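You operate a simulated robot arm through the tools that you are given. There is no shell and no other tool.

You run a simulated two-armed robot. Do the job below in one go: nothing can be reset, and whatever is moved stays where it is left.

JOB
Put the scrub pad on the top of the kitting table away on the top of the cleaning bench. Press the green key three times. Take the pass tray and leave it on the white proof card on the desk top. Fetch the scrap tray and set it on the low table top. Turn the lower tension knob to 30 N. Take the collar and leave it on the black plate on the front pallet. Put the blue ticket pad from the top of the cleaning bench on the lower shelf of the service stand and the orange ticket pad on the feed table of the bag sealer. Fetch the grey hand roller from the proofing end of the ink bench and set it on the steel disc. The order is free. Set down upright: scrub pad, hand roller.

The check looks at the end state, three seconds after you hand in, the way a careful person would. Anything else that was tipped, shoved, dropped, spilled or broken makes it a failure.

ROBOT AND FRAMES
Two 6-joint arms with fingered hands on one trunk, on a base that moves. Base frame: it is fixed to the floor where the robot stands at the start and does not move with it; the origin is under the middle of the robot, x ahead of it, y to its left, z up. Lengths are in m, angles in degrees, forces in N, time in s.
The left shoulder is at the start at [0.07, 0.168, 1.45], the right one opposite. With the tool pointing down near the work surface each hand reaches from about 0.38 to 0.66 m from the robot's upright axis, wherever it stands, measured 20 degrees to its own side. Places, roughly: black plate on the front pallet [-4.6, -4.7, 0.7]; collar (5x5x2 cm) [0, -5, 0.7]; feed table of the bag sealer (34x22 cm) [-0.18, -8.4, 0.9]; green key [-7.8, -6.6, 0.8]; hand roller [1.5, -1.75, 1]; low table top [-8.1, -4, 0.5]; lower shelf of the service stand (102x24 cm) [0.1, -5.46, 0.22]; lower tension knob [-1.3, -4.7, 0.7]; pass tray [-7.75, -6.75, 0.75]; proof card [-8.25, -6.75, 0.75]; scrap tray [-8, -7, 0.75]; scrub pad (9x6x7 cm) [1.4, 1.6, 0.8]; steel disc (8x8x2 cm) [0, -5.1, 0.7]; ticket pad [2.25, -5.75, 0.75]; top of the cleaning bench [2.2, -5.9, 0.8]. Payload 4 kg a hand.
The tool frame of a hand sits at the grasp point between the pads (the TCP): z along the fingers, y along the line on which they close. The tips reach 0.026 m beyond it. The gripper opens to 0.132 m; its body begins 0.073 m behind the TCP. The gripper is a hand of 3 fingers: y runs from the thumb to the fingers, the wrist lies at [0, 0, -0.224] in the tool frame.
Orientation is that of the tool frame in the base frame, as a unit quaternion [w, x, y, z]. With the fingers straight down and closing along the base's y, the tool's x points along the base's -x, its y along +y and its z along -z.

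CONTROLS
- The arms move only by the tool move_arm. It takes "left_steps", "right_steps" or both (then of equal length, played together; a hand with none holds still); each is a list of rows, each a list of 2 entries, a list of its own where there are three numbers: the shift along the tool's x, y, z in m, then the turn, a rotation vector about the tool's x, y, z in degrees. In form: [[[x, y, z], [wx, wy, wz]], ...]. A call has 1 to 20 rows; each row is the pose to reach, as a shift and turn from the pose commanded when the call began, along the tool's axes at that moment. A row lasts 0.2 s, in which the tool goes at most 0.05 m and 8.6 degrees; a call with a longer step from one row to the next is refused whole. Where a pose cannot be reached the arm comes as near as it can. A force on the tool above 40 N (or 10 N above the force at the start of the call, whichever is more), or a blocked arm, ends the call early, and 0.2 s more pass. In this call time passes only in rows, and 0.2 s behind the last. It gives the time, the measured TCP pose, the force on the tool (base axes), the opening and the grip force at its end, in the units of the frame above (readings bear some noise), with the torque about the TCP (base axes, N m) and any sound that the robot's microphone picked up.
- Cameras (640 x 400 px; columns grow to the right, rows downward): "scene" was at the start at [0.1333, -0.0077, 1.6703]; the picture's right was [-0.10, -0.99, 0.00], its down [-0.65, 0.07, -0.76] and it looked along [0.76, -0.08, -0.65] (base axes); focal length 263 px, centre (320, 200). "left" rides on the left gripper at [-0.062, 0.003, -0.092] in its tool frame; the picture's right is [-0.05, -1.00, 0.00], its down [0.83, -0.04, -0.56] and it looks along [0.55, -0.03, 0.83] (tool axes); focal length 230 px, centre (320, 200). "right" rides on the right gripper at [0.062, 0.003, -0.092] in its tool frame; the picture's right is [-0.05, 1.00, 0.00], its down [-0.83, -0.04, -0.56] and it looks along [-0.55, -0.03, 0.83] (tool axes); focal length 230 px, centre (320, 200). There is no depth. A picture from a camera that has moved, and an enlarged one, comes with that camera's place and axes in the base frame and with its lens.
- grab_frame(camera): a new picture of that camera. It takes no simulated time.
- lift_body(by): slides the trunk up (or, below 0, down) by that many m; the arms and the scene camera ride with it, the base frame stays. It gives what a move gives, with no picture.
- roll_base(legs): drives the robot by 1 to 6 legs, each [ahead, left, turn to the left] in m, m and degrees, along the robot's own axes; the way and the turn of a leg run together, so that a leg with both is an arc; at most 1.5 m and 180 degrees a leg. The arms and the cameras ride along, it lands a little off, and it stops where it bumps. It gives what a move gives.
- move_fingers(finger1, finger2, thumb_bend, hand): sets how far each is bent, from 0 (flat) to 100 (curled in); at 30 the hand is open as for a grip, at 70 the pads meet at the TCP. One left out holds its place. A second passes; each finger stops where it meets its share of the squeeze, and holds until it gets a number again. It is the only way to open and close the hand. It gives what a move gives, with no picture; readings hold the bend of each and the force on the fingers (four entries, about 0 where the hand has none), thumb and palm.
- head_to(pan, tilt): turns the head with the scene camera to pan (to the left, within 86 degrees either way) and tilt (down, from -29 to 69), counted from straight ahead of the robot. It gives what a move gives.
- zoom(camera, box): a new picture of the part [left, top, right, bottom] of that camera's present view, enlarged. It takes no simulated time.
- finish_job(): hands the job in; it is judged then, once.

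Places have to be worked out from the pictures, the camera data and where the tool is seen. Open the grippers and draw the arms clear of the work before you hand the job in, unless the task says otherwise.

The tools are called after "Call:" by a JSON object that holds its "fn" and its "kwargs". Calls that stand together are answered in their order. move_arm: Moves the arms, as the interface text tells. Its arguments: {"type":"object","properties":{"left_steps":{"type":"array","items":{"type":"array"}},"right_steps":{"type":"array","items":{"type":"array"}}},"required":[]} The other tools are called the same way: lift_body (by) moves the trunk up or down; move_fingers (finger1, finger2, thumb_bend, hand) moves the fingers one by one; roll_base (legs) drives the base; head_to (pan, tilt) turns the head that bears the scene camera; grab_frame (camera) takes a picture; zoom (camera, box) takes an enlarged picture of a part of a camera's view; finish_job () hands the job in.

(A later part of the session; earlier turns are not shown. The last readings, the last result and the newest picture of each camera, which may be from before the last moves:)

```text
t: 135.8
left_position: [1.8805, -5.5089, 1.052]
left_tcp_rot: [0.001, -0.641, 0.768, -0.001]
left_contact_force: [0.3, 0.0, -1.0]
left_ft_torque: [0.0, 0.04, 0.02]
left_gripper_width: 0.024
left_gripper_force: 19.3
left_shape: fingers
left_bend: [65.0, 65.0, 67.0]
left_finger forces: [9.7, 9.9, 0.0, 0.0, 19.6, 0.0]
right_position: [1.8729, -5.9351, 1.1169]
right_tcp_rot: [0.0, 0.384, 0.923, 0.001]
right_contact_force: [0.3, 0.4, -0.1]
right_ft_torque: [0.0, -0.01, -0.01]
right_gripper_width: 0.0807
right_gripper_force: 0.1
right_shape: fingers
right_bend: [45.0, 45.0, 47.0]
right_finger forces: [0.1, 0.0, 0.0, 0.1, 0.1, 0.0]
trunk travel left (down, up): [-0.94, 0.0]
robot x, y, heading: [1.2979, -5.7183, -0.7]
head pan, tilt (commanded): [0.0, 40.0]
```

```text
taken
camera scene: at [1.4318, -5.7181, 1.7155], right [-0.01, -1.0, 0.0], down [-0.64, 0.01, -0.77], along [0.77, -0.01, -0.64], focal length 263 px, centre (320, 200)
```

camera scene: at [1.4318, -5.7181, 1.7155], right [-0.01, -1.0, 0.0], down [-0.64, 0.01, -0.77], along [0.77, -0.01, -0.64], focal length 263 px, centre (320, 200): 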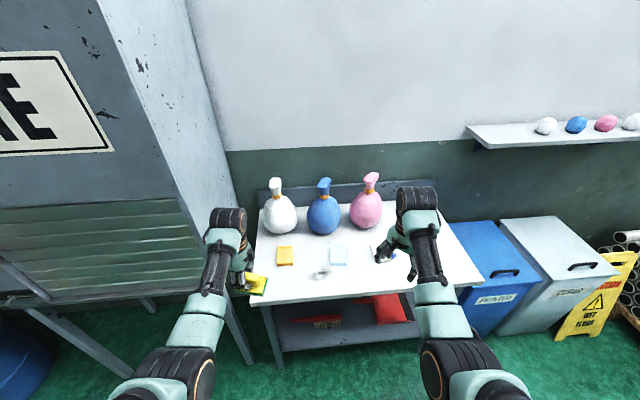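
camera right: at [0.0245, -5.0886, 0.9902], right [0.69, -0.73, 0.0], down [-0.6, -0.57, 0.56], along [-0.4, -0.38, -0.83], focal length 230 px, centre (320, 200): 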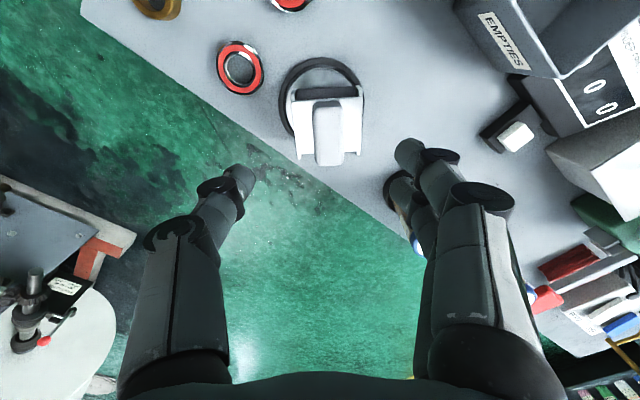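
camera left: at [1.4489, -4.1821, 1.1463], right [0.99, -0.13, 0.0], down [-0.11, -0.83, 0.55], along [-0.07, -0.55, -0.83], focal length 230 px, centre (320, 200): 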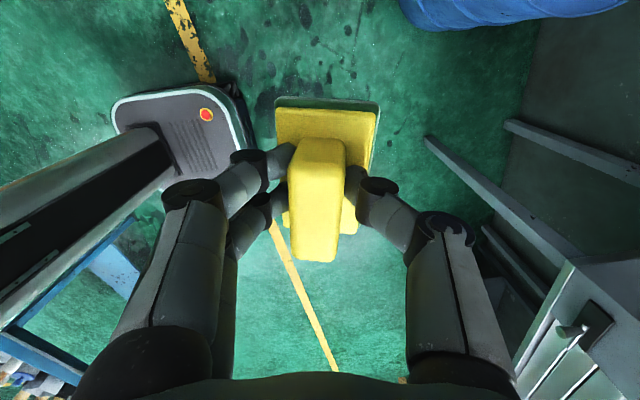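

Call:
{"fn": "zoom", "kwargs": {"camera": "scene", "box": [240, 170, 480, 320]}}

Call:
{"fn": "grab_frame", "kwargs": {"camera": "right"}}

```text
2.67 times, centred on (360, 245) of scene
camera zoom: at [1.4318, -5.7181, 1.7155], right [-0.01, -1.0, 0.0], down [-0.64, 0.01, -0.77], along [0.77, -0.01, -0.64], focal length 702 px, centre (213, 80)
```

zoom: 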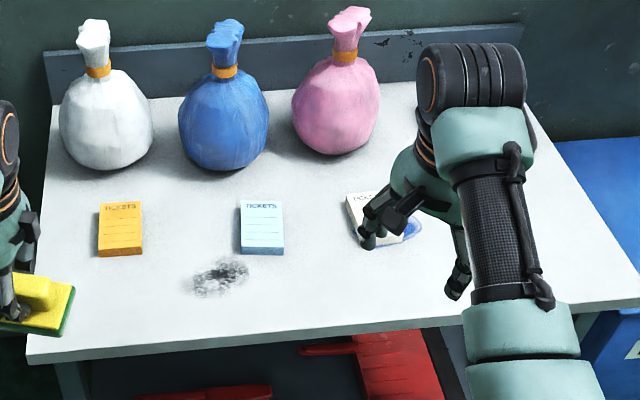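

```text
taken
camera right: at [1.832, -5.8907, 1.2093], right [0.74, 0.67, 0.0], down [0.56, -0.62, 0.56], along [0.37, -0.41, -0.83], focal length 230 px, centre (320, 200)
```

right: 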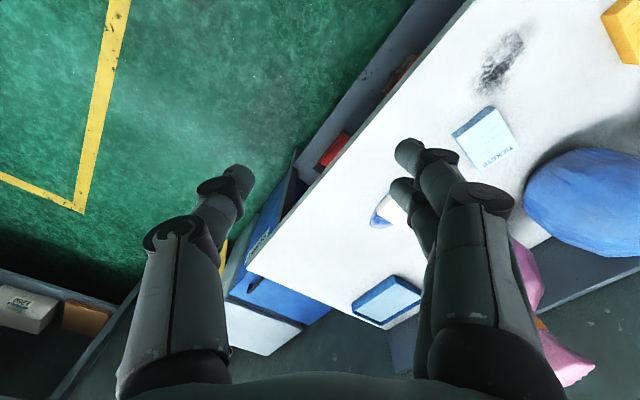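

Orange, blue and white ticket pads lie on the bench (orange ≈[2.127, -5.585], blue ≈[2.124, -5.80], top z≈0.83). The right part of the bench around [2.1, -6.12] is free; I go there to set the scrub pad down.

Call:
{"fn": "roll_base", "kwargs": {"legs": [[0, -0.6, 0.8], [0.25, 0, 0]]}}

Call:
{"fn": "grab_frame", "kwargs": {"camera": "scene"}}

Call:
{"fn": "grab_frame", "kwargs": {"camera": "left"}}

```text
t: 140.6
left_position: [2.1265, -6.0874, 1.0532]
left_tcp_rot: [0.003, -0.647, 0.763, -0.002]
left_contact_force: [0.6, 0.1, -1.1]
left_ft_torque: [0.01, 0.0, 0.0]
left_gripper_width: 0.0241
left_gripper_force: 19.5
left_shape: fingers
left_bend: [65.0, 65.0, 67.0]
left_finger forces: [9.8, 9.7, 0.0, 0.0, 19.6, 0.0]
right_position: [2.1252, -6.5132, 1.1178]
right_tcp_rot: [0.001, 0.376, 0.927, 0.0]
right_contact_force: [0.1, -0.2, 1.0]
right_ft_torque: [0.01, 0.03, 0.0]
right_gripper_width: 0.0807
right_gripper_force: 0.1
right_shape: fingers
right_bend: [45.0, 45.0, 47.0]
right_finger forces: [0.0, 0.0, 0.0, 0.0, 0.0, 0.0]
trunk travel left (down, up): [-0.94, 0.0]
robot x, y, heading: [1.5475, -6.3056, 0.3]
head pan, tilt (commanded): [0.0, 40.0]
```

```text
taken
camera scene: at [1.6791, -6.3039, 1.716], right [0.0, -1.0, 0.0], down [-0.64, 0.0, -0.77], along [0.77, 0.0, -0.64], focal length 263 px, centre (320, 200)
```

scene: 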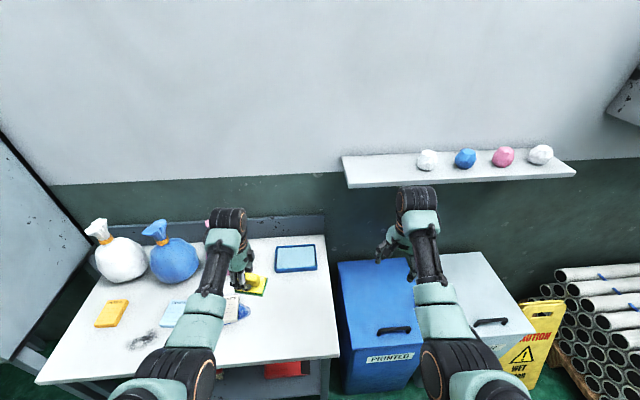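

```text
taken
camera left: at [2.1308, -6.0257, 1.1477], right [0.99, -0.11, 0.01], down [-0.1, -0.83, 0.55], along [-0.06, -0.55, -0.83], focal length 230 px, centre (320, 200)
```

left: 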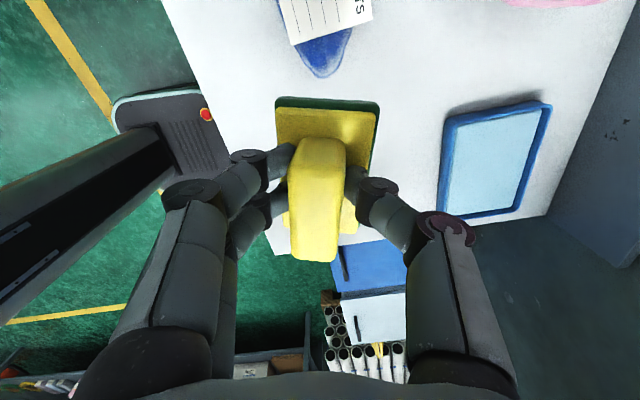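

The free spot near [2.12, -6.19] is clear of the smear at y≈-6.05. I shift the base 10 cm right and lower the left arm toward the bench.

Call:
{"fn": "roll_base", "kwargs": {"legs": [[0.02, -0.1, 0]]}}

Call:
{"fn": "move_arm", "kwargs": {"left_steps": [[[0, 0, 0.04], [0, 0, 0]], [[0, 0, 0.08], [0, 0, 0]], [[0, 0, 0.12], [0, 0, 0]], [[0, 0, 0.15], [0, 0, 0]]]}}

Call:
{"fn": "grab_frame", "kwargs": {"camera": "left"}}

Call:
{"fn": "grab_frame", "kwargs": {"camera": "scene"}}

```text
t: 141.8
left_position: [2.1465, -6.1818, 1.0517]
left_tcp_rot: [0.002, -0.646, 0.763, -0.003]
left_contact_force: [0.4, -0.4, -1.7]
left_ft_torque: [-0.04, -0.01, 0.0]
left_gripper_width: 0.0237
left_gripper_force: 19.6
left_shape: fingers
left_bend: [65.0, 65.0, 67.0]
left_finger forces: [9.8, 9.8, 0.0, 0.1, 19.6, 0.1]
right_position: [2.1467, -6.6079, 1.1186]
right_tcp_rot: [0.001, 0.377, 0.926, -0.001]
right_contact_force: [0.0, -0.1, -0.3]
right_ft_torque: [-0.04, -0.01, 0.0]
right_gripper_width: 0.0805
right_gripper_force: 0.1
right_shape: fingers
right_bend: [45.0, 45.0, 47.0]
right_finger forces: [0.0, 0.0, 0.0, 0.0, 0.1, 0.1]
trunk travel left (down, up): [-0.94, 0.0]
robot x, y, heading: [1.5693, -6.4037, 0.0]
head pan, tilt (commanded): [0.0, 40.0]
```

```text
t: 142.8
left_position: [2.1512, -6.1859, 0.9022]
left_tcp_rot: [0.003, -0.647, 0.763, 0.0]
left_contact_force: [-0.3, 0.3, 0.1]
left_ft_torque: [-0.03, -0.01, 0.02]
left_gripper_width: 0.0241
left_gripper_force: 19.9
left_shape: fingers
left_bend: [65.0, 65.0, 67.0]
left_finger forces: [9.7, 9.7, 0.0, 0.0, 19.4, 0.1]
right_position: [2.1479, -6.6119, 1.1153]
right_tcp_rot: [-0.001, 0.377, 0.926, 0.0]
right_contact_force: [1.0, 0.1, 0.3]
right_ft_torque: [0.01, 0.01, -0.01]
right_gripper_width: 0.0809
right_gripper_force: 0.0
right_shape: fingers
right_bend: [45.0, 45.0, 47.0]
right_finger forces: [0.0, 0.0, 0.1, 0.0, 0.0, 0.0]
trunk travel left (down, up): [-0.94, 0.0]
robot x, y, heading: [1.57, -6.4028, 0.2]
head pan, tilt (commanded): [0.0, 40.0]
```

```text
taken
camera left: at [2.1555, -6.1247, 0.9956], right [0.99, -0.11, 0.0], down [-0.1, -0.83, 0.55], along [-0.06, -0.55, -0.83], focal length 230 px, centre (320, 200)
```

left: 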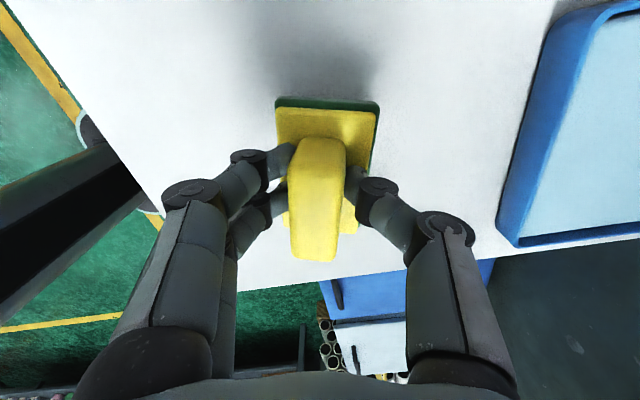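

```text
taken
camera scene: at [1.7043, -6.4034, 1.7155], right [0.0, -1.0, 0.0], down [-0.64, 0.0, -0.77], along [0.77, 0.0, -0.64], focal length 263 px, centre (320, 200)
```

scene: 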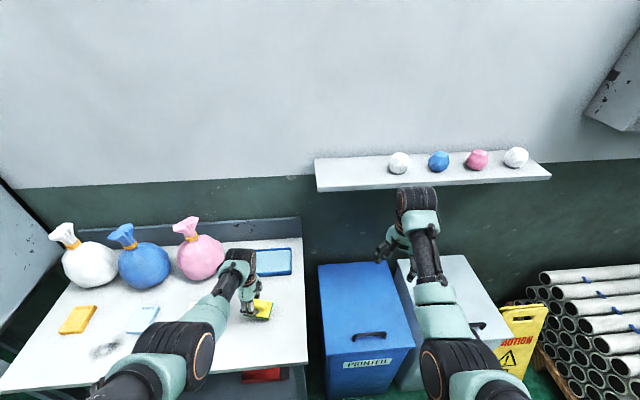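

To stay within reach I roll 5 cm ahead while pulling the hand 5 cm back, then lower further.

Call:
{"fn": "roll_base", "kwargs": {"legs": [[0.05, 0, 0]]}}

Call:
{"fn": "move_arm", "kwargs": {"left_steps": [[[0.004, 0.025, 0], [0, 0, 0]], [[0.009, 0.055, 0], [0, 0, 0]], [[0.009, 0.055, 0.02], [0, 0, 0]], [[0.009, 0.055, 0.035], [0, 0, 0]]]}}

```text
t: 143.7
left_position: [2.1925, -6.1849, 0.9069]
left_tcp_rot: [0.006, -0.647, 0.763, -0.002]
left_contact_force: [-0.7, -0.4, 0.8]
left_ft_torque: [0.0, -0.02, 0.01]
left_gripper_width: 0.0235
left_gripper_force: 19.4
left_shape: fingers
left_bend: [65.0, 65.0, 67.0]
left_finger forces: [9.8, 9.7, 0.1, 0.1, 19.4, 0.0]
right_position: [2.1879, -6.6127, 1.1223]
right_tcp_rot: [0.004, 0.377, 0.926, 0.002]
right_contact_force: [-0.9, -0.5, 1.3]
right_ft_torque: [-0.01, -0.07, 0.0]
right_gripper_width: 0.0812
right_gripper_force: 0.0
right_shape: fingers
right_bend: [45.0, 45.0, 47.0]
right_finger forces: [0.0, 0.0, 0.0, 0.0, 0.0, 0.1]
trunk travel left (down, up): [-0.94, 0.0]
robot x, y, heading: [1.6192, -6.4023, 0.3]
head pan, tilt (commanded): [0.0, 40.0]
```

```text
t: 144.7
left_position: [2.1438, -6.1857, 0.8703]
left_tcp_rot: [0.009, -0.647, 0.763, -0.004]
left_contact_force: [3.0, 1.7, 14.1]
left_ft_torque: [0.05, 0.03, 0.0]
left_gripper_width: 0.0238
left_gripper_force: 22.1
left_shape: fingers
left_bend: [69.0, 70.0, 68.0]
left_finger forces: [10.3, 10.6, 0.1, 0.0, 23.7, 0.0]
right_position: [2.1934, -6.6134, 1.1188]
right_tcp_rot: [0.001, 0.376, 0.927, 0.002]
right_contact_force: [0.2, -0.1, 0.4]
right_ft_torque: [0.0, -0.02, 0.0]
right_gripper_width: 0.0805
right_gripper_force: 0.2
right_shape: fingers
right_bend: [45.0, 45.0, 47.0]
right_finger forces: [0.1, 0.0, 0.0, 0.1, 0.0, 0.0]
trunk travel left (down, up): [-0.94, 0.0]
robot x, y, heading: [1.6171, -6.4049, 0.4]
head pan, tilt (commanded): [0.0, 40.0]
```

Contact: 14 N. I ease up 3 mm and look before releasing.

Call:
{"fn": "move_arm", "kwargs": {"left_steps": [[[0, 0, -0.004], [0, 0, 0]]]}}

Call:
{"fn": "grab_frame", "kwargs": {"camera": "left"}}

Call:
{"fn": "zoom", "kwargs": {"camera": "scene", "box": [200, 240, 320, 340]}}

```text
t: 145.1
left_position: [2.1452, -6.1852, 0.8712]
left_tcp_rot: [0.003, -0.647, 0.763, -0.001]
left_contact_force: [2.5, -0.2, 14.6]
left_ft_torque: [-0.02, 0.02, -0.01]
left_gripper_width: 0.0234
left_gripper_force: 22.0
left_shape: fingers
left_bend: [69.0, 69.0, 68.0]
left_finger forces: [10.3, 10.6, 0.0, 0.0, 23.3, 0.0]
right_position: [2.1954, -6.6127, 1.1172]
right_tcp_rot: [0.001, 0.377, 0.926, 0.001]
right_contact_force: [0.6, -0.6, -0.1]
right_ft_torque: [0.0, -0.01, -0.01]
right_gripper_width: 0.0808
right_gripper_force: 0.1
right_shape: fingers
right_bend: [45.0, 45.0, 47.0]
right_finger forces: [0.1, 0.0, 0.0, 0.0, 0.0, 0.1]
trunk travel left (down, up): [-0.94, 0.0]
robot x, y, heading: [1.6197, -6.4025, 0.3]
head pan, tilt (commanded): [0.0, 40.0]
```

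```text
taken
camera left: at [2.1489, -6.1245, 0.9652], right [0.99, -0.11, 0.01], down [-0.1, -0.83, 0.55], along [-0.06, -0.55, -0.83], focal length 230 px, centre (320, 200)
```

left: 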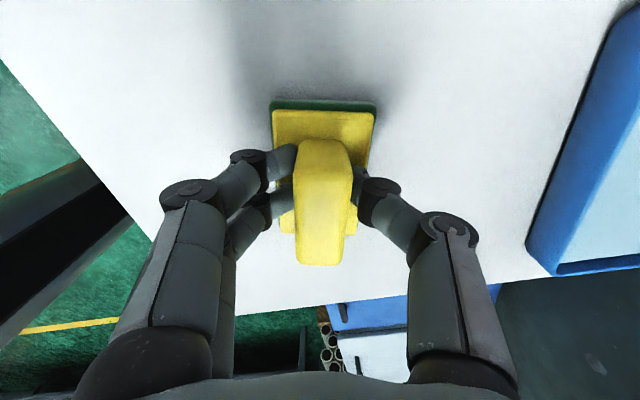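

```text
4.00 times, centred on (260, 290) of scene
camera zoom: at [1.7517, -6.4043, 1.7158], right [0.0, -1.0, 0.0], down [-0.64, 0.0, -0.77], along [0.77, 0.0, -0.64], focal length 1053 px, centre (560, -160)
```

zoom: 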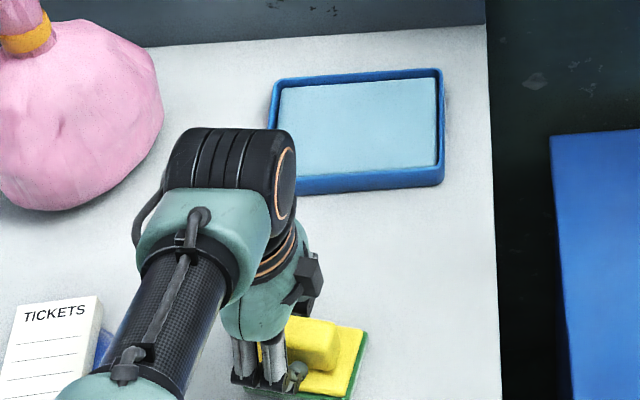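

The pad is down flat on the bench; I relieve the pressure some more and open the hand.

Call:
{"fn": "move_arm", "kwargs": {"left_steps": [[[0, 0, -0.005], [0, 0, 0]]]}}

Call:
{"fn": "move_fingers", "kwargs": {"hand": "left", "finger1": 48, "finger2": 48, "thumb_bend": 48}}

Call:
{"fn": "grab_frame", "kwargs": {"camera": "left"}}

```text
t: 145.5
left_position: [2.1412, -6.1849, 0.8728]
left_tcp_rot: [-0.001, -0.647, 0.762, 0.003]
left_contact_force: [-0.5, 0.0, 1.5]
left_ft_torque: [-0.03, 0.06, 0.0]
left_gripper_width: 0.024
left_gripper_force: 19.0
left_shape: fingers
left_bend: [67.0, 67.0, 68.0]
left_finger forces: [9.5, 9.4, 0.1, 0.1, 18.3, 0.1]
right_position: [2.1974, -6.6114, 1.1169]
right_tcp_rot: [0.001, 0.377, 0.926, 0.0]
right_contact_force: [0.0, -0.2, 0.5]
right_ft_torque: [0.02, 0.01, -0.02]
right_gripper_width: 0.0806
right_gripper_force: 0.1
right_shape: fingers
right_bend: [45.0, 45.0, 47.0]
right_finger forces: [0.1, 0.0, 0.1, 0.0, 0.0, 0.0]
trunk travel left (down, up): [-0.94, 0.0]
robot x, y, heading: [1.6208, -6.4048, 0.2]
head pan, tilt (commanded): [0.0, 40.0]
```

```text
t: 146.5
left_position: [2.1432, -6.1837, 0.8752]
left_tcp_rot: [0.003, -0.647, 0.763, 0.0]
left_contact_force: [-0.2, -0.7, -0.8]
left_ft_torque: [0.01, 0.02, 0.01]
left_gripper_width: 0.0741
left_gripper_force: 0.1
left_shape: fingers
left_bend: [48.0, 48.0, 48.0]
left_finger forces: [0.1, 0.0, 0.0, 0.1, 0.1, 0.0]
right_position: [2.1967, -6.613, 1.117]
right_tcp_rot: [0.0, 0.377, 0.926, 0.0]
right_contact_force: [-0.5, -0.5, -0.7]
right_ft_torque: [0.04, 0.0, 0.0]
right_gripper_width: 0.0805
right_gripper_force: 0.0
right_shape: fingers
right_bend: [45.0, 45.0, 47.0]
right_finger forces: [0.1, 0.0, 0.1, 0.1, 0.0, 0.1]
trunk travel left (down, up): [-0.94, 0.0]
robot x, y, heading: [1.6192, -6.4014, 0.5]
head pan, tilt (commanded): [0.0, 40.0]
```

```text
taken
camera left: at [2.1488, -6.124, 0.9691], right [0.99, -0.11, 0.0], down [-0.1, -0.83, 0.55], along [-0.06, -0.55, -0.83], focal length 230 px, centre (320, 200)
```

left: 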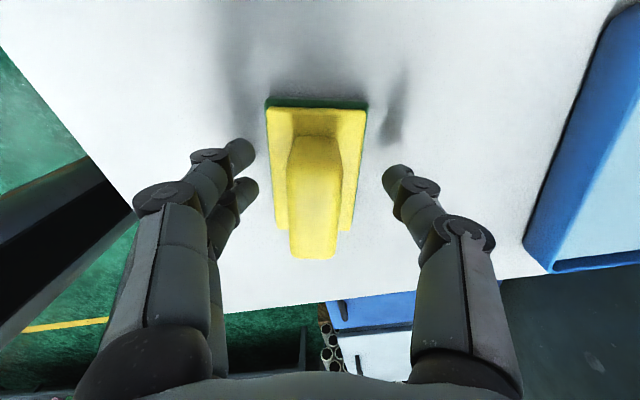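

The scrub pad stands upright on the bench. I raise the left hand and turn it back so it closes along y.

Call:
{"fn": "move_arm", "kwargs": {"left_steps": [[[0, 0, -0.04], [0, 0, 0]], [[0, 0, -0.08], [0, 0, 0]], [[0, 0, -0.11], [0, 0, 8]], [[0, 0, -0.14], [0, 0, 16]], [[0, 0, -0.15], [0, 0, 24]], [[0, 0, -0.15], [0, 0, 32]], [[0, 0, -0.15], [0, 0, 40]], [[0, 0, -0.15], [0, 0, 48]], [[0, 0, -0.15], [0, 0, 56]], [[0, 0, -0.15], [0, 0, 64]], [[0, 0, -0.15], [0, 0, 72]], [[0, 0, -0.15], [0, 0, 80]]]}}

Call:
{"fn": "roll_base", "kwargs": {"legs": [[-0.1, 0, 0], [0, 0.6, 0]]}}

Call:
{"fn": "grab_frame", "kwargs": {"camera": "left"}}

Call:
{"fn": "grab_frame", "kwargs": {"camera": "scene"}}

```text
t: 149.1
left_position: [2.1412, -6.1856, 1.0261]
left_tcp_rot: [0.002, -0.004, 1.0, 0.002]
left_contact_force: [0.4, 0.6, 0.3]
left_ft_torque: [-0.01, 0.0, 0.02]
left_gripper_width: 0.0741
left_gripper_force: 0.0
left_shape: fingers
left_bend: [48.0, 48.0, 48.0]
left_finger forces: [0.0, 0.0, 0.0, 0.0, 0.0, 0.0]
right_position: [2.1971, -6.6129, 1.1178]
right_tcp_rot: [0.001, 0.376, 0.927, 0.0]
right_contact_force: [0.7, 0.0, 0.7]
right_ft_torque: [-0.01, -0.04, 0.0]
right_gripper_width: 0.0806
right_gripper_force: 0.0
right_shape: fingers
right_bend: [45.0, 45.0, 47.0]
right_finger forces: [0.1, 0.0, 0.0, 0.0, 0.1, 0.1]
trunk travel left (down, up): [-0.94, 0.0]
robot x, y, heading: [1.6173, -6.4035, 0.6]
head pan, tilt (commanded): [0.0, 40.0]
```

```text
t: 153.3
left_position: [2.0269, -5.5577, 1.0272]
left_tcp_rot: [0.002, -0.018, 1.0, 0.002]
left_contact_force: [-0.2, -0.5, -0.3]
left_ft_torque: [-0.01, -0.02, 0.0]
left_gripper_width: 0.0738
left_gripper_force: 0.1
left_shape: fingers
left_bend: [48.0, 48.0, 48.0]
left_finger forces: [0.0, 0.0, 0.1, 0.0, 0.0, 0.0]
right_position: [2.0906, -5.9842, 1.1173]
right_tcp_rot: [-0.001, 0.365, 0.931, 0.001]
right_contact_force: [-1.1, -0.6, 0.4]
right_ft_torque: [0.02, -0.02, -0.01]
right_gripper_width: 0.0806
right_gripper_force: 0.1
right_shape: fingers
right_bend: [45.0, 45.0, 47.0]
right_finger forces: [0.0, 0.0, 0.0, 0.0, 0.0, 0.1]
trunk travel left (down, up): [-0.94, 0.0]
robot x, y, heading: [1.5113, -5.7906, 1.4]
head pan, tilt (commanded): [0.0, 40.0]
```

```text
taken
camera left: at [2.0864, -5.5529, 1.1207], right [0.09, -1.0, 0.0], down [-0.83, -0.07, 0.55], along [-0.55, -0.04, -0.83], focal length 230 px, centre (320, 200)
```

left: 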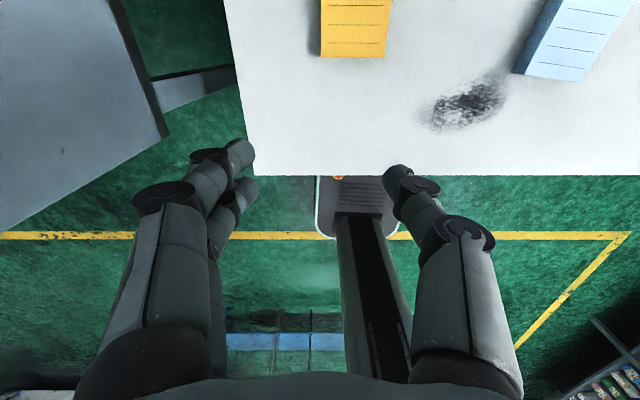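

```text
taken
camera scene: at [1.6425, -5.7847, 1.7156], right [0.03, -1.0, 0.0], down [-0.64, -0.02, -0.77], along [0.77, 0.02, -0.64], focal length 263 px, centre (320, 200)
```

scene: 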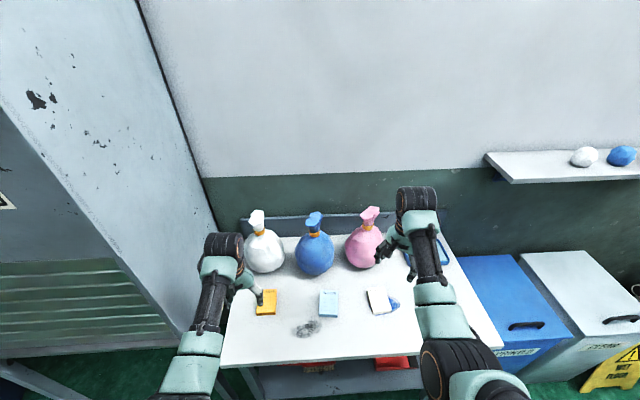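

Orange pad front edge x≈2.08, centre y≈-5.59. I open the left hand wider, align the base, and lower the trunk by 10 cm.

Call:
{"fn": "move_fingers", "kwargs": {"hand": "left", "finger1": 36, "finger2": 36, "thumb_bend": 36}}

Call:
{"fn": "roll_base", "kwargs": {"legs": [[0.08, -0.02, -1.4]]}}

Call:
{"fn": "lift_body", "kwargs": {"by": -0.1}}

Call:
{"fn": "grab_frame", "kwargs": {"camera": "left"}}

```text
t: 154.3
left_position: [2.0255, -5.5572, 1.0272]
left_tcp_rot: [0.002, -0.017, 1.0, 0.002]
left_contact_force: [0.4, 1.2, -0.4]
left_ft_torque: [-0.02, 0.0, -0.03]
left_gripper_width: 0.1144
left_gripper_force: 0.0
left_shape: fingers
left_bend: [36.0, 36.0, 36.0]
left_finger forces: [0.1, 0.1, 0.0, 0.1, 0.0, 0.1]
right_position: [2.0917, -5.9824, 1.117]
right_tcp_rot: [0.0, 0.365, 0.931, 0.0]
right_contact_force: [-0.1, -0.5, 0.0]
right_ft_torque: [0.03, 0.0, -0.03]
right_gripper_width: 0.0806
right_gripper_force: 0.0
right_shape: fingers
right_bend: [45.0, 45.0, 47.0]
right_finger forces: [0.1, 0.0, 0.1, 0.0, 0.1, 0.0]
trunk travel left (down, up): [-0.94, 0.0]
robot x, y, heading: [1.5054, -5.7871, 1.7]
head pan, tilt (commanded): [0.0, 40.0]
```

```text
t: 155.4
left_position: [2.1078, -5.587, 1.0291]
left_tcp_rot: [0.005, -0.004, 1.0, 0.0]
left_contact_force: [1.0, -0.1, -0.1]
left_ft_torque: [-0.02, -0.05, -0.03]
left_gripper_width: 0.1143
left_gripper_force: 0.0
left_shape: fingers
left_bend: [36.0, 36.0, 36.0]
left_finger forces: [0.0, 0.1, 0.0, 0.0, 0.0, 0.0]
right_position: [2.1597, -6.0129, 1.1204]
right_tcp_rot: [0.003, 0.376, 0.927, 0.0]
right_contact_force: [0.0, 0.5, -0.8]
right_ft_torque: [-0.02, -0.05, 0.03]
right_gripper_width: 0.0807
right_gripper_force: 0.1
right_shape: fingers
right_bend: [45.0, 45.0, 47.0]
right_finger forces: [0.0, 0.0, 0.0, 0.1, 0.0, 0.1]
trunk travel left (down, up): [-0.94, 0.0]
robot x, y, heading: [1.591, -5.8034, 0.4]
head pan, tilt (commanded): [0.0, 40.0]
```

```text
t: 156.7
left_position: [2.1125, -5.5872, 0.927]
left_tcp_rot: [0.001, -0.006, 1.0, 0.001]
left_contact_force: [-0.1, -0.2, -0.4]
left_ft_torque: [0.0, -0.04, 0.0]
left_gripper_width: 0.1147
left_gripper_force: 0.1
left_shape: fingers
left_bend: [36.0, 36.0, 36.0]
left_finger forces: [0.0, 0.0, 0.0, 0.0, 0.0, 0.1]
right_position: [2.1679, -6.0147, 1.0171]
right_tcp_rot: [0.0, 0.376, 0.927, 0.0]
right_contact_force: [-0.3, -0.6, 0.8]
right_ft_torque: [-0.02, 0.01, 0.01]
right_gripper_width: 0.0808
right_gripper_force: 0.1
right_shape: fingers
right_bend: [45.0, 45.0, 47.0]
right_finger forces: [0.1, 0.0, 0.1, 0.0, 0.0, 0.1]
trunk travel left (down, up): [-0.84, 0.1]
robot x, y, heading: [1.5891, -5.8041, 0.3]
head pan, tilt (commanded): [0.0, 40.0]
```

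```text
taken
camera left: at [2.1729, -5.5841, 1.0202], right [0.06, -1.0, 0.0], down [-0.83, -0.05, 0.55], along [-0.55, -0.03, -0.83], focal length 230 px, centre (320, 200)
```

left: 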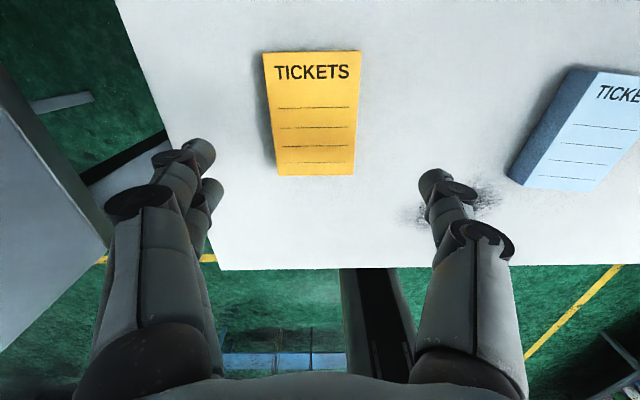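

Pad centre ≈[2.126, -5.581]. I shift slightly and lower 7 cm.

Call:
{"fn": "move_arm", "kwargs": {"left_steps": [[[-0.01, 0.006, 0.02], [0, 0, 0]], [[-0.01, 0.006, 0.045], [0, 0, 0]], [[-0.01, 0.006, 0.07], [0, 0, 0]]]}}

Call:
{"fn": "grab_frame", "kwargs": {"camera": "left"}}

```text
t: 157.5
left_position: [2.1215, -5.5833, 0.8551]
left_tcp_rot: [0.001, -0.006, 1.0, 0.001]
left_contact_force: [1.1, 0.2, 0.0]
left_ft_torque: [0.02, 0.0, 0.01]
left_gripper_width: 0.1142
left_gripper_force: 0.0
left_shape: fingers
left_bend: [36.0, 36.0, 36.0]
left_finger forces: [0.0, 0.0, 0.0, 0.0, 0.1, 0.0]
right_position: [2.1674, -6.0155, 1.0171]
right_tcp_rot: [0.0, 0.376, 0.927, 0.0]
right_contact_force: [0.2, 0.1, 0.3]
right_ft_torque: [0.04, -0.02, 0.0]
right_gripper_width: 0.0807
right_gripper_force: 0.0
right_shape: fingers
right_bend: [45.0, 45.0, 47.0]
right_finger forces: [0.0, 0.0, 0.1, 0.1, 0.0, 0.0]
trunk travel left (down, up): [-0.84, 0.1]
robot x, y, heading: [1.5915, -5.8054, 0.2]
head pan, tilt (commanded): [0.0, 40.0]
```

```text
taken
camera left: at [2.1829, -5.5793, 0.9489], right [0.06, -1.0, 0.0], down [-0.83, -0.05, 0.55], along [-0.55, -0.03, -0.83], focal length 230 px, centre (320, 200)
```

left: 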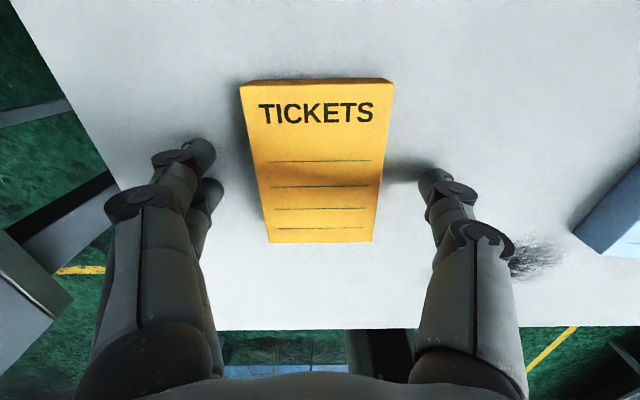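

Pad top ≈0.845, bench ≈0.82. I lower 4 mm more and close the left hand on the pad's sides.

Call:
{"fn": "move_arm", "kwargs": {"left_steps": [[[0, 0, 0.004], [0, 0, 0]]]}}

Call:
{"fn": "move_fingers", "kwargs": {"hand": "left", "finger1": 72, "finger2": 72, "thumb_bend": 72}}

Call:
{"fn": "grab_frame", "kwargs": {"camera": "left"}}

```text
t: 157.9
left_position: [2.1225, -5.5817, 0.8511]
left_tcp_rot: [0.001, -0.005, 1.0, 0.003]
left_contact_force: [-1.5, 0.4, -0.1]
left_ft_torque: [0.01, 0.01, 0.05]
left_gripper_width: 0.1144
left_gripper_force: 0.1
left_shape: fingers
left_bend: [36.0, 36.0, 36.0]
left_finger forces: [0.1, 0.0, 0.1, 0.1, 0.1, 0.0]
right_position: [2.1661, -6.0141, 1.0159]
right_tcp_rot: [0.0, 0.377, 0.926, 0.001]
right_contact_force: [-0.1, -0.6, 0.5]
right_ft_torque: [-0.02, -0.01, -0.01]
right_gripper_width: 0.0807
right_gripper_force: 0.1
right_shape: fingers
right_bend: [45.0, 45.0, 47.0]
right_finger forces: [0.0, 0.1, 0.0, 0.0, 0.1, 0.0]
trunk travel left (down, up): [-0.84, 0.1]
robot x, y, heading: [1.5901, -5.8089, 0.3]
head pan, tilt (commanded): [0.0, 40.0]
```

```text
t: 158.9
left_position: [2.1236, -5.5837, 0.8523]
left_tcp_rot: [0.004, -0.005, 1.0, 0.001]
left_contact_force: [4.3, 0.0, 10.3]
left_ft_torque: [0.47, -0.05, -0.14]
left_gripper_width: 0.0628
left_gripper_force: 24.2
left_shape: fingers
left_bend: [52.0, 54.0, 57.0]
left_finger forces: [13.8, 16.3, 0.0, 0.0, 18.2, 0.1]
right_position: [2.167, -6.0155, 1.0174]
right_tcp_rot: [0.0, 0.377, 0.926, 0.002]
right_contact_force: [0.2, -0.5, -0.7]
right_ft_torque: [0.02, 0.01, 0.0]
right_gripper_width: 0.0808
right_gripper_force: 0.1
right_shape: fingers
right_bend: [45.0, 45.0, 47.0]
right_finger forces: [0.1, 0.0, 0.1, 0.1, 0.0, 0.1]
trunk travel left (down, up): [-0.84, 0.1]
robot x, y, heading: [1.59, -5.8064, 0.2]
head pan, tilt (commanded): [0.0, 40.0]
```

```text
taken
camera left: at [2.1829, -5.5792, 0.9467], right [0.06, -1.0, 0.0], down [-0.83, -0.05, 0.55], along [-0.55, -0.03, -0.84], focal length 230 px, centre (320, 200)
```

left: 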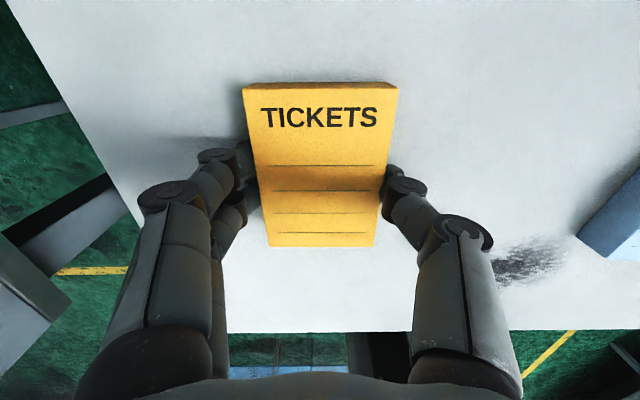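

Gripped (6.3 cm, ~24 N), tips touching the bench lightly. I lift 8 cm with the arm and check.

Call:
{"fn": "move_arm", "kwargs": {"left_steps": [[[0, 0, -0.02], [0, 0, 0]], [[0, 0, -0.05], [0, 0, 0]], [[0, 0, -0.08], [0, 0, 0]]]}}

Call:
{"fn": "grab_frame", "kwargs": {"camera": "left"}}

```text
t: 159.7
left_position: [2.1219, -5.5813, 0.9321]
left_tcp_rot: [0.001, -0.006, 1.0, 0.001]
left_contact_force: [-0.4, 0.3, -2.5]
left_ft_torque: [-0.03, -0.01, 0.02]
left_gripper_width: 0.063
left_gripper_force: 18.0
left_shape: fingers
left_bend: [52.0, 53.0, 57.0]
left_finger forces: [9.2, 9.1, 0.0, 0.0, 18.3, 0.1]
right_position: [2.1665, -6.014, 1.0162]
right_tcp_rot: [0.0, 0.376, 0.927, 0.0]
right_contact_force: [-0.7, -0.2, -0.3]
right_ft_torque: [0.0, 0.03, 0.02]
right_gripper_width: 0.0804
right_gripper_force: 0.0
right_shape: fingers
right_bend: [45.0, 45.0, 47.0]
right_finger forces: [0.1, 0.0, 0.0, 0.0, 0.0, 0.1]
trunk travel left (down, up): [-0.84, 0.1]
robot x, y, heading: [1.5866, -5.8054, 0.3]
head pan, tilt (commanded): [0.0, 40.0]
```

```text
taken
camera left: at [2.1817, -5.5779, 1.0261], right [0.06, -1.0, 0.0], down [-0.83, -0.05, 0.55], along [-0.55, -0.03, -0.83], focal length 230 px, centre (320, 200)
```

left: 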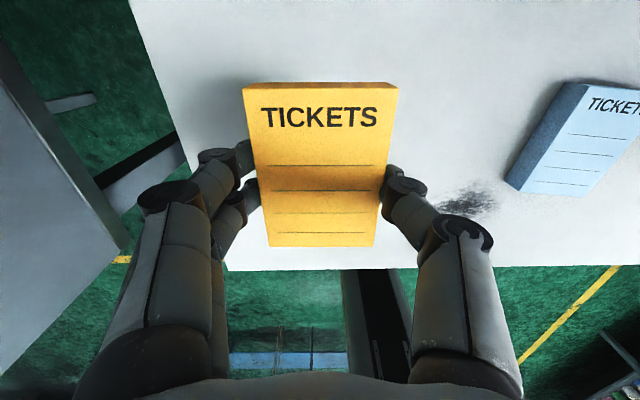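

The orange pad is held. Now I back off, turn 45° left and shift right so the right hand comes over the blue pad.

Call:
{"fn": "roll_base", "kwargs": {"legs": [[-0.2, 0, 0], [0, 0, 44.7], [-0.02, -0.3, 0]]}}

Call:
{"fn": "move_fingers", "kwargs": {"hand": "right", "finger1": 36, "finger2": 36, "thumb_bend": 36}}

Call:
{"fn": "grab_frame", "kwargs": {"camera": "right"}}

Call:
{"fn": "grab_frame", "kwargs": {"camera": "scene"}}

```text
t: 165.0
left_position: [1.7931, -5.4924, 0.9317]
left_tcp_rot: [0.001, -0.387, 0.922, 0.001]
left_contact_force: [0.2, 0.1, -1.4]
left_ft_torque: [-0.01, -0.01, -0.04]
left_gripper_width: 0.0629
left_gripper_force: 18.1
left_shape: fingers
left_bend: [52.0, 53.0, 57.0]
left_finger forces: [9.2, 9.0, 0.0, 0.1, 18.1, 0.0]
right_position: [2.13, -5.7673, 1.0168]
right_tcp_rot: [0.0, -0.007, 1.0, 0.001]
right_contact_force: [0.1, 0.5, 1.2]
right_ft_torque: [-0.02, -0.01, 0.05]
right_gripper_width: 0.0806
right_gripper_force: 0.0
right_shape: fingers
right_bend: [45.0, 45.0, 47.0]
right_finger forces: [0.0, 0.0, 0.1, 0.1, 0.0, 0.0]
trunk travel left (down, up): [-0.84, 0.1]
robot x, y, heading: [1.5747, -6.0286, 45.0]
head pan, tilt (commanded): [0.0, 40.0]
```

```text
t: 166.0
left_position: [1.7928, -5.4932, 0.9327]
left_tcp_rot: [0.0, -0.387, 0.922, 0.002]
left_contact_force: [-0.4, 0.2, -0.9]
left_ft_torque: [0.02, -0.02, 0.01]
left_gripper_width: 0.0629
left_gripper_force: 18.0
left_shape: fingers
left_bend: [52.0, 53.0, 57.0]
left_finger forces: [9.1, 9.0, 0.0, 0.0, 18.0, 0.1]
right_position: [2.1292, -5.7682, 1.016]
right_tcp_rot: [0.0, -0.005, 1.0, 0.0]
right_contact_force: [-0.2, -1.2, -0.1]
right_ft_torque: [0.02, -0.01, -0.03]
right_gripper_width: 0.1145
right_gripper_force: 0.0
right_shape: fingers
right_bend: [36.0, 36.0, 36.0]
right_finger forces: [0.0, 0.0, 0.0, 0.0, 0.1, 0.0]
trunk travel left (down, up): [-0.84, 0.1]
robot x, y, heading: [1.5741, -6.0306, 45.0]
head pan, tilt (commanded): [0.0, 40.0]
```

```text
taken
camera right: at [2.07, -5.767, 1.1096], right [0.04, 1.0, 0.0], down [0.83, -0.03, 0.55], along [0.55, -0.02, -0.83], focal length 230 px, centre (320, 200)
```

right: 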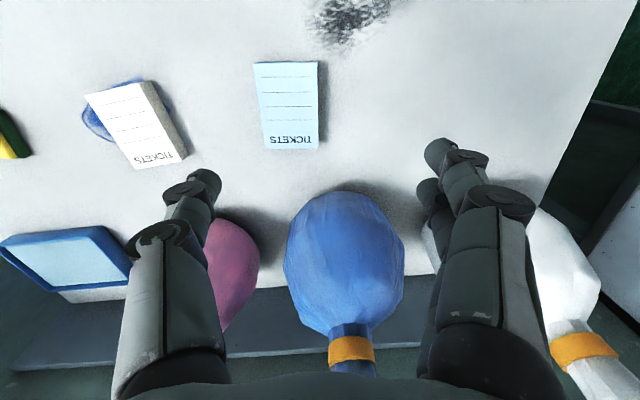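

```text
taken
camera scene: at [1.6685, -5.9313, 1.6156], right [0.71, -0.71, 0.0], down [-0.45, -0.46, -0.77], along [0.54, 0.54, -0.64], focal length 263 px, centre (320, 200)
```

scene: 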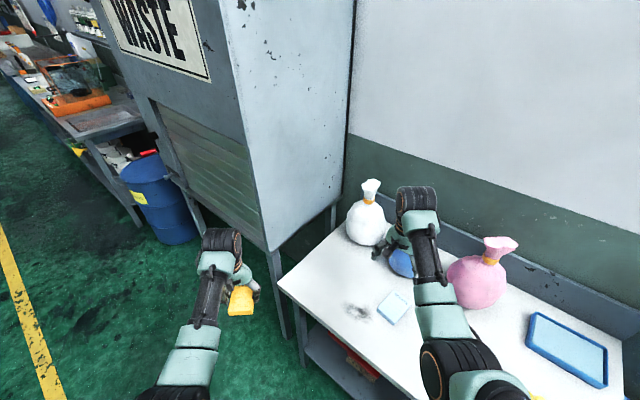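

Blue pad centre ≈[2.12, -5.805]. I move the right hand over it and lower 10 cm.

Call:
{"fn": "move_arm", "kwargs": {"right_steps": [[[0.008, -0.018, 0.02], [0, 0, 0]], [[0.017, -0.037, 0.045], [0, 0, 0]], [[0.017, -0.037, 0.075], [0, 0, 0]], [[0.017, -0.037, 0.1], [0, 0, 0]]]}}

Call:
{"fn": "grab_frame", "kwargs": {"camera": "right"}}

```text
t: 167.0
left_position: [1.7928, -5.495, 0.9317]
left_tcp_rot: [0.001, -0.387, 0.922, 0.002]
left_contact_force: [-0.5, -0.1, -1.2]
left_ft_torque: [0.02, -0.01, -0.02]
left_gripper_width: 0.0629
left_gripper_force: 17.9
left_shape: fingers
left_bend: [52.0, 53.0, 57.0]
left_finger forces: [9.1, 9.0, 0.0, 0.0, 18.0, 0.1]
right_position: [2.1146, -5.8054, 0.9152]
right_tcp_rot: [-0.001, -0.006, 1.0, 0.0]
right_contact_force: [0.0, 0.3, -0.6]
right_ft_torque: [0.02, -0.01, -0.05]
right_gripper_width: 0.1143
right_gripper_force: 0.1
right_shape: fingers
right_bend: [36.0, 36.0, 36.0]
right_finger forces: [0.1, 0.0, 0.0, 0.0, 0.0, 0.1]
trunk travel left (down, up): [-0.84, 0.1]
robot x, y, heading: [1.5733, -6.0329, 45.0]
head pan, tilt (commanded): [0.0, 40.0]
```

```text
taken
camera right: at [2.0539, -5.8041, 1.0081], right [0.04, 1.0, 0.0], down [0.83, -0.03, 0.55], along [0.55, -0.02, -0.83], focal length 230 px, centre (320, 200)
```

right: 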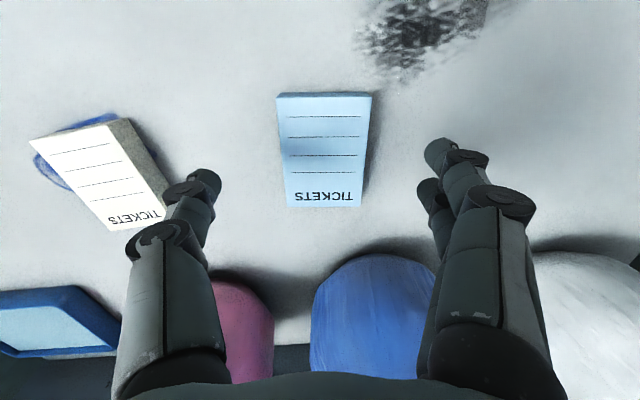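

Well centred. I lower the remaining 6.3 cm and close the right hand.

Call:
{"fn": "move_arm", "kwargs": {"right_steps": [[[0, 0, 0.025], [0, 0, 0]], [[0, 0, 0.05], [0, 0, 0]], [[0, 0, 0.063], [0, 0, 0]]]}}

Call:
{"fn": "move_fingers", "kwargs": {"hand": "right", "finger1": 72, "finger2": 72, "thumb_bend": 72}}

Call:
{"fn": "move_arm", "kwargs": {"right_steps": [[[0, 0, -0.02], [0, 0, 0]], [[0, 0, -0.05], [0, 0, 0]], [[0, 0, -0.08], [0, 0, 0]], [[0, 0, -0.11], [0, 0, 0]]]}}

Call:
{"fn": "grab_frame", "kwargs": {"camera": "right"}}

```text
t: 167.8
left_position: [1.793, -5.4936, 0.9318]
left_tcp_rot: [0.0, -0.386, 0.922, 0.002]
left_contact_force: [0.1, 0.2, -0.9]
left_ft_torque: [-0.02, -0.01, -0.01]
left_gripper_width: 0.0629
left_gripper_force: 18.0
left_shape: fingers
left_bend: [52.0, 53.0, 57.0]
left_finger forces: [9.0, 8.9, 0.1, 0.0, 18.0, 0.1]
right_position: [2.1142, -5.8059, 0.8502]
right_tcp_rot: [-0.001, -0.005, 1.0, 0.0]
right_contact_force: [-0.6, -0.4, -0.5]
right_ft_torque: [0.04, 0.02, -0.04]
right_gripper_width: 0.1142
right_gripper_force: 0.0
right_shape: fingers
right_bend: [36.0, 36.0, 36.0]
right_finger forces: [0.0, 0.0, 0.1, 0.0, 0.0, 0.0]
trunk travel left (down, up): [-0.84, 0.1]
robot x, y, heading: [1.5717, -6.0295, 45.1]
head pan, tilt (commanded): [0.0, 40.0]
```

```text
t: 168.8
left_position: [1.7932, -5.4948, 0.9321]
left_tcp_rot: [0.0, -0.387, 0.922, 0.003]
left_contact_force: [-0.1, 0.7, -0.1]
left_ft_torque: [0.02, -0.02, 0.0]
left_gripper_width: 0.0627
left_gripper_force: 18.2
left_shape: fingers
left_bend: [52.0, 53.0, 57.0]
left_finger forces: [9.0, 9.0, 0.1, 0.1, 17.9, 0.1]
right_position: [2.1152, -5.8052, 0.8527]
right_tcp_rot: [0.001, -0.006, 1.0, 0.001]
right_contact_force: [3.3, 1.4, 12.1]
right_ft_torque: [0.51, -0.11, -0.17]
right_gripper_width: 0.0626
right_gripper_force: 24.3
right_shape: fingers
right_bend: [53.0, 53.0, 57.0]
right_finger forces: [15.5, 14.6, 0.1, 0.0, 17.8, 0.1]
trunk travel left (down, up): [-0.84, 0.1]
robot x, y, heading: [1.5748, -6.0286, 44.9]
head pan, tilt (commanded): [0.0, 40.0]
```

```text
t: 169.8
left_position: [1.7926, -5.4947, 0.9319]
left_tcp_rot: [0.001, -0.387, 0.922, 0.003]
left_contact_force: [-0.4, -0.5, -1.2]
left_ft_torque: [0.06, -0.03, 0.01]
left_gripper_width: 0.0627
left_gripper_force: 17.8
left_shape: fingers
left_bend: [52.0, 53.0, 57.0]
left_finger forces: [9.1, 8.9, 0.1, 0.1, 18.0, 0.0]
right_position: [2.1126, -5.8037, 0.9644]
right_tcp_rot: [-0.001, -0.006, 1.0, 0.0]
right_contact_force: [0.3, 0.5, -1.0]
right_ft_torque: [0.01, 0.01, 0.0]
right_gripper_width: 0.0623
right_gripper_force: 18.1
right_shape: fingers
right_bend: [53.0, 53.0, 57.0]
right_finger forces: [9.1, 9.0, 0.1, 0.0, 18.0, 0.1]
trunk travel left (down, up): [-0.84, 0.1]
robot x, y, heading: [1.5737, -6.0302, 44.9]
head pan, tilt (commanded): [0.0, 40.0]
```

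```text
taken
camera right: at [2.0521, -5.803, 1.0577], right [0.04, 1.0, 0.0], down [0.83, -0.03, 0.55], along [0.55, -0.02, -0.83], focal length 230 px, centre (320, 200)
```

right: 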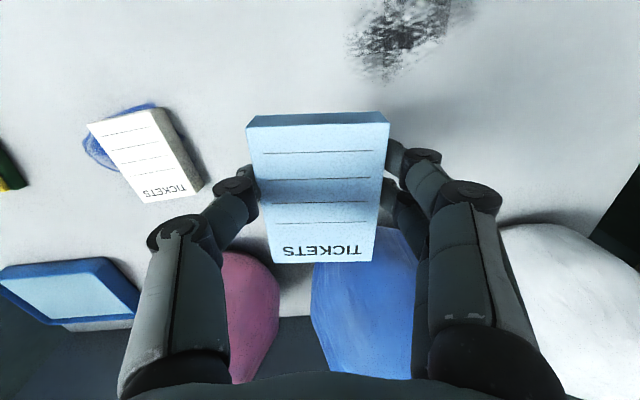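

Both ticket pads are held. I raise the trunk and drive back around to the north end of the service stand for the blue pad.

Call:
{"fn": "lift_body", "kwargs": {"by": 0.1}}

Call:
{"fn": "roll_base", "kwargs": {"legs": [[0.18, 0.85, 0], [0, 0, -134.9], [-1.0, 0, 0], [0, -0.75, 0]]}}

Call:
{"fn": "grab_frame", "kwargs": {"camera": "scene"}}

```text
t: 171.1
left_position: [1.7935, -5.4936, 1.032]
left_tcp_rot: [0.001, -0.387, 0.922, 0.003]
left_contact_force: [-0.6, 0.0, -1.1]
left_ft_torque: [0.0, -0.05, 0.01]
left_gripper_width: 0.063
left_gripper_force: 18.0
left_shape: fingers
left_bend: [52.0, 53.0, 57.0]
left_finger forces: [9.0, 8.9, 0.0, 0.1, 18.1, 0.0]
right_position: [2.1122, -5.8047, 1.0642]
right_tcp_rot: [-0.001, -0.006, 1.0, 0.001]
right_contact_force: [-0.2, 0.1, -1.0]
right_ft_torque: [-0.03, 0.02, -0.04]
right_gripper_width: 0.0623
right_gripper_force: 18.3
right_shape: fingers
right_bend: [53.0, 53.0, 57.0]
right_finger forces: [9.0, 9.0, 0.0, 0.1, 17.9, 0.0]
trunk travel left (down, up): [-0.94, 0.0]
robot x, y, heading: [1.5759, -6.0271, 45.0]
head pan, tilt (commanded): [0.0, 40.0]
```

```text
t: 189.8
left_position: [0.5865, -4.8107, 1.0326]
left_tcp_rot: [0.002, 0.715, 0.699, 0.0]
left_contact_force: [0.0, 0.0, -1.0]
left_ft_torque: [0.01, 0.0, 0.01]
left_gripper_width: 0.0626
left_gripper_force: 17.4
left_shape: fingers
left_bend: [52.0, 53.0, 57.0]
left_finger forces: [8.8, 8.9, 0.0, 0.0, 17.7, 0.0]
right_position: [0.1396, -4.8035, 1.0652]
right_tcp_rot: [0.0, 0.927, 0.375, 0.0]
right_contact_force: [-0.1, -0.5, -1.1]
right_ft_torque: [0.01, -0.04, -0.03]
right_gripper_width: 0.0622
right_gripper_force: 17.9
right_shape: fingers
right_bend: [53.0, 53.0, 57.0]
right_finger forces: [8.7, 8.8, 0.0, 0.0, 17.4, 0.0]
trunk travel left (down, up): [-0.94, 0.0]
robot x, y, heading: [0.3796, -4.2743, -91.5]
head pan, tilt (commanded): [0.0, 40.0]
```

```text
taken
camera scene: at [0.374, -4.4057, 1.7156], right [-1.0, 0.03, 0.0], down [0.02, 0.64, -0.77], along [-0.02, -0.77, -0.64], focal length 263 px, centre (320, 200)
```

scene: 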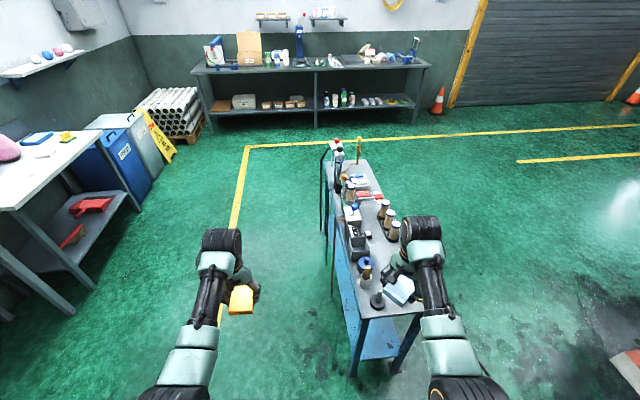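

I zoom on the stand's lower end to see the shelf and legs.

Call:
{"fn": "zoom", "kwargs": {"camera": "scene", "box": [300, 230, 440, 390]}}

```text
2.50 times, centred on (370, 310) of scene
camera zoom: at [0.374, -4.4057, 1.7156], right [-1.0, 0.03, 0.0], down [0.02, 0.64, -0.77], along [-0.02, -0.77, -0.64], focal length 658 px, centre (195, -75)
```

zoom: 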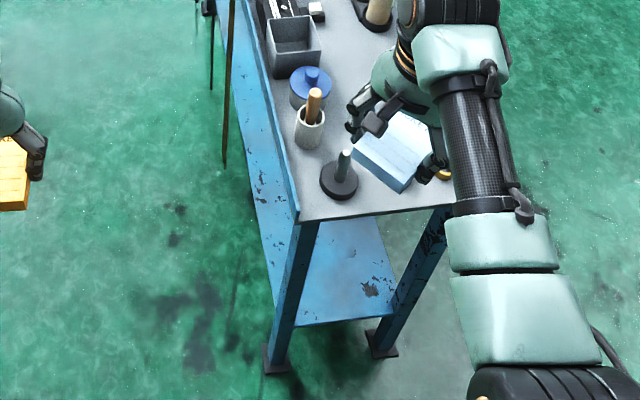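

The shelf's near edge is at y≈-4.91, x≈-0.05…0.155 between the legs; top at 0.7 leaves ~0.44 m. I back off 12 cm, straighten the right wrist and lower the trunk.

Call:
{"fn": "roll_base", "kwargs": {"legs": [[-0.13, 0, 1.5]]}}

Call:
{"fn": "move_arm", "kwargs": {"right_steps": [[[0, 0, 0], [0, 0, -7.4]], [[0, 0, 0], [0, 0, -14.8]], [[0, 0, 0], [0, 0, -22.2]], [[0, 0, 0], [0, 0, -29.6]], [[0, 0, 0], [0, 0, -37]], [[0, 0, 0], [0, 0, -44.5]]]}}

Call:
{"fn": "lift_body", "kwargs": {"by": -0.5}}

Call:
{"fn": "grab_frame", "kwargs": {"camera": "scene"}}

```text
t: 191.1
left_position: [0.6002, -4.6852, 1.0304]
left_tcp_rot: [0.001, 0.706, 0.708, 0.002]
left_contact_force: [-0.3, -0.4, -1.8]
left_ft_torque: [0.02, 0.0, 0.03]
left_gripper_width: 0.0628
left_gripper_force: 17.6
left_shape: fingers
left_bend: [52.0, 53.0, 57.0]
left_finger forces: [8.8, 8.9, 0.0, 0.0, 17.7, 0.1]
right_position: [0.1548, -4.6895, 1.0629]
right_tcp_rot: [-0.002, 0.923, 0.385, 0.001]
right_contact_force: [0.5, -0.7, -1.2]
right_ft_torque: [0.02, -0.01, 0.04]
right_gripper_width: 0.0624
right_gripper_force: 17.6
right_shape: fingers
right_bend: [53.0, 53.0, 57.0]
right_finger forces: [8.7, 8.7, 0.0, 0.0, 17.4, 0.0]
trunk travel left (down, up): [-0.94, 0.0]
robot x, y, heading: [0.3794, -4.1465, -90.6]
head pan, tilt (commanded): [0.0, 40.0]
```

```text
t: 192.5
left_position: [0.5996, -4.6827, 1.0334]
left_tcp_rot: [0.002, 0.706, 0.708, 0.0]
left_contact_force: [0.5, -0.1, -1.2]
left_ft_torque: [0.02, -0.02, 0.02]
left_gripper_width: 0.063
left_gripper_force: 18.1
left_shape: fingers
left_bend: [52.0, 53.0, 57.0]
left_finger forces: [8.8, 8.9, 0.0, 0.0, 17.7, 0.0]
right_position: [0.1541, -4.6865, 1.0664]
right_tcp_rot: [0.001, 0.708, 0.707, 0.001]
right_contact_force: [-0.7, 0.1, -0.8]
right_ft_torque: [0.04, -0.02, 0.01]
right_gripper_width: 0.0623
right_gripper_force: 17.3
right_shape: fingers
right_bend: [53.0, 53.0, 57.0]
right_finger forces: [8.7, 8.7, 0.0, 0.1, 17.4, 0.0]
trunk travel left (down, up): [-0.94, 0.0]
robot x, y, heading: [0.3794, -4.1479, -90.4]
head pan, tilt (commanded): [0.0, 40.0]
```

```text
refused: -0.5 is not a number from -0.4 to 0.4
```

```text
taken
camera scene: at [0.3778, -4.2824, 1.7157], right [-1.0, 0.01, 0.0], down [0.0, 0.64, -0.77], along [-0.01, -0.77, -0.64], focal length 263 px, centre (320, 200)
```

scene: 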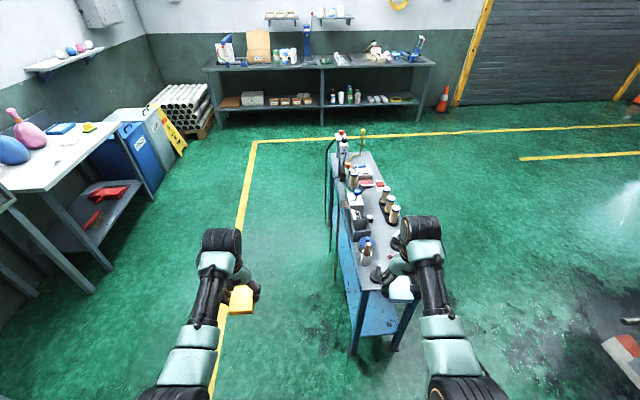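

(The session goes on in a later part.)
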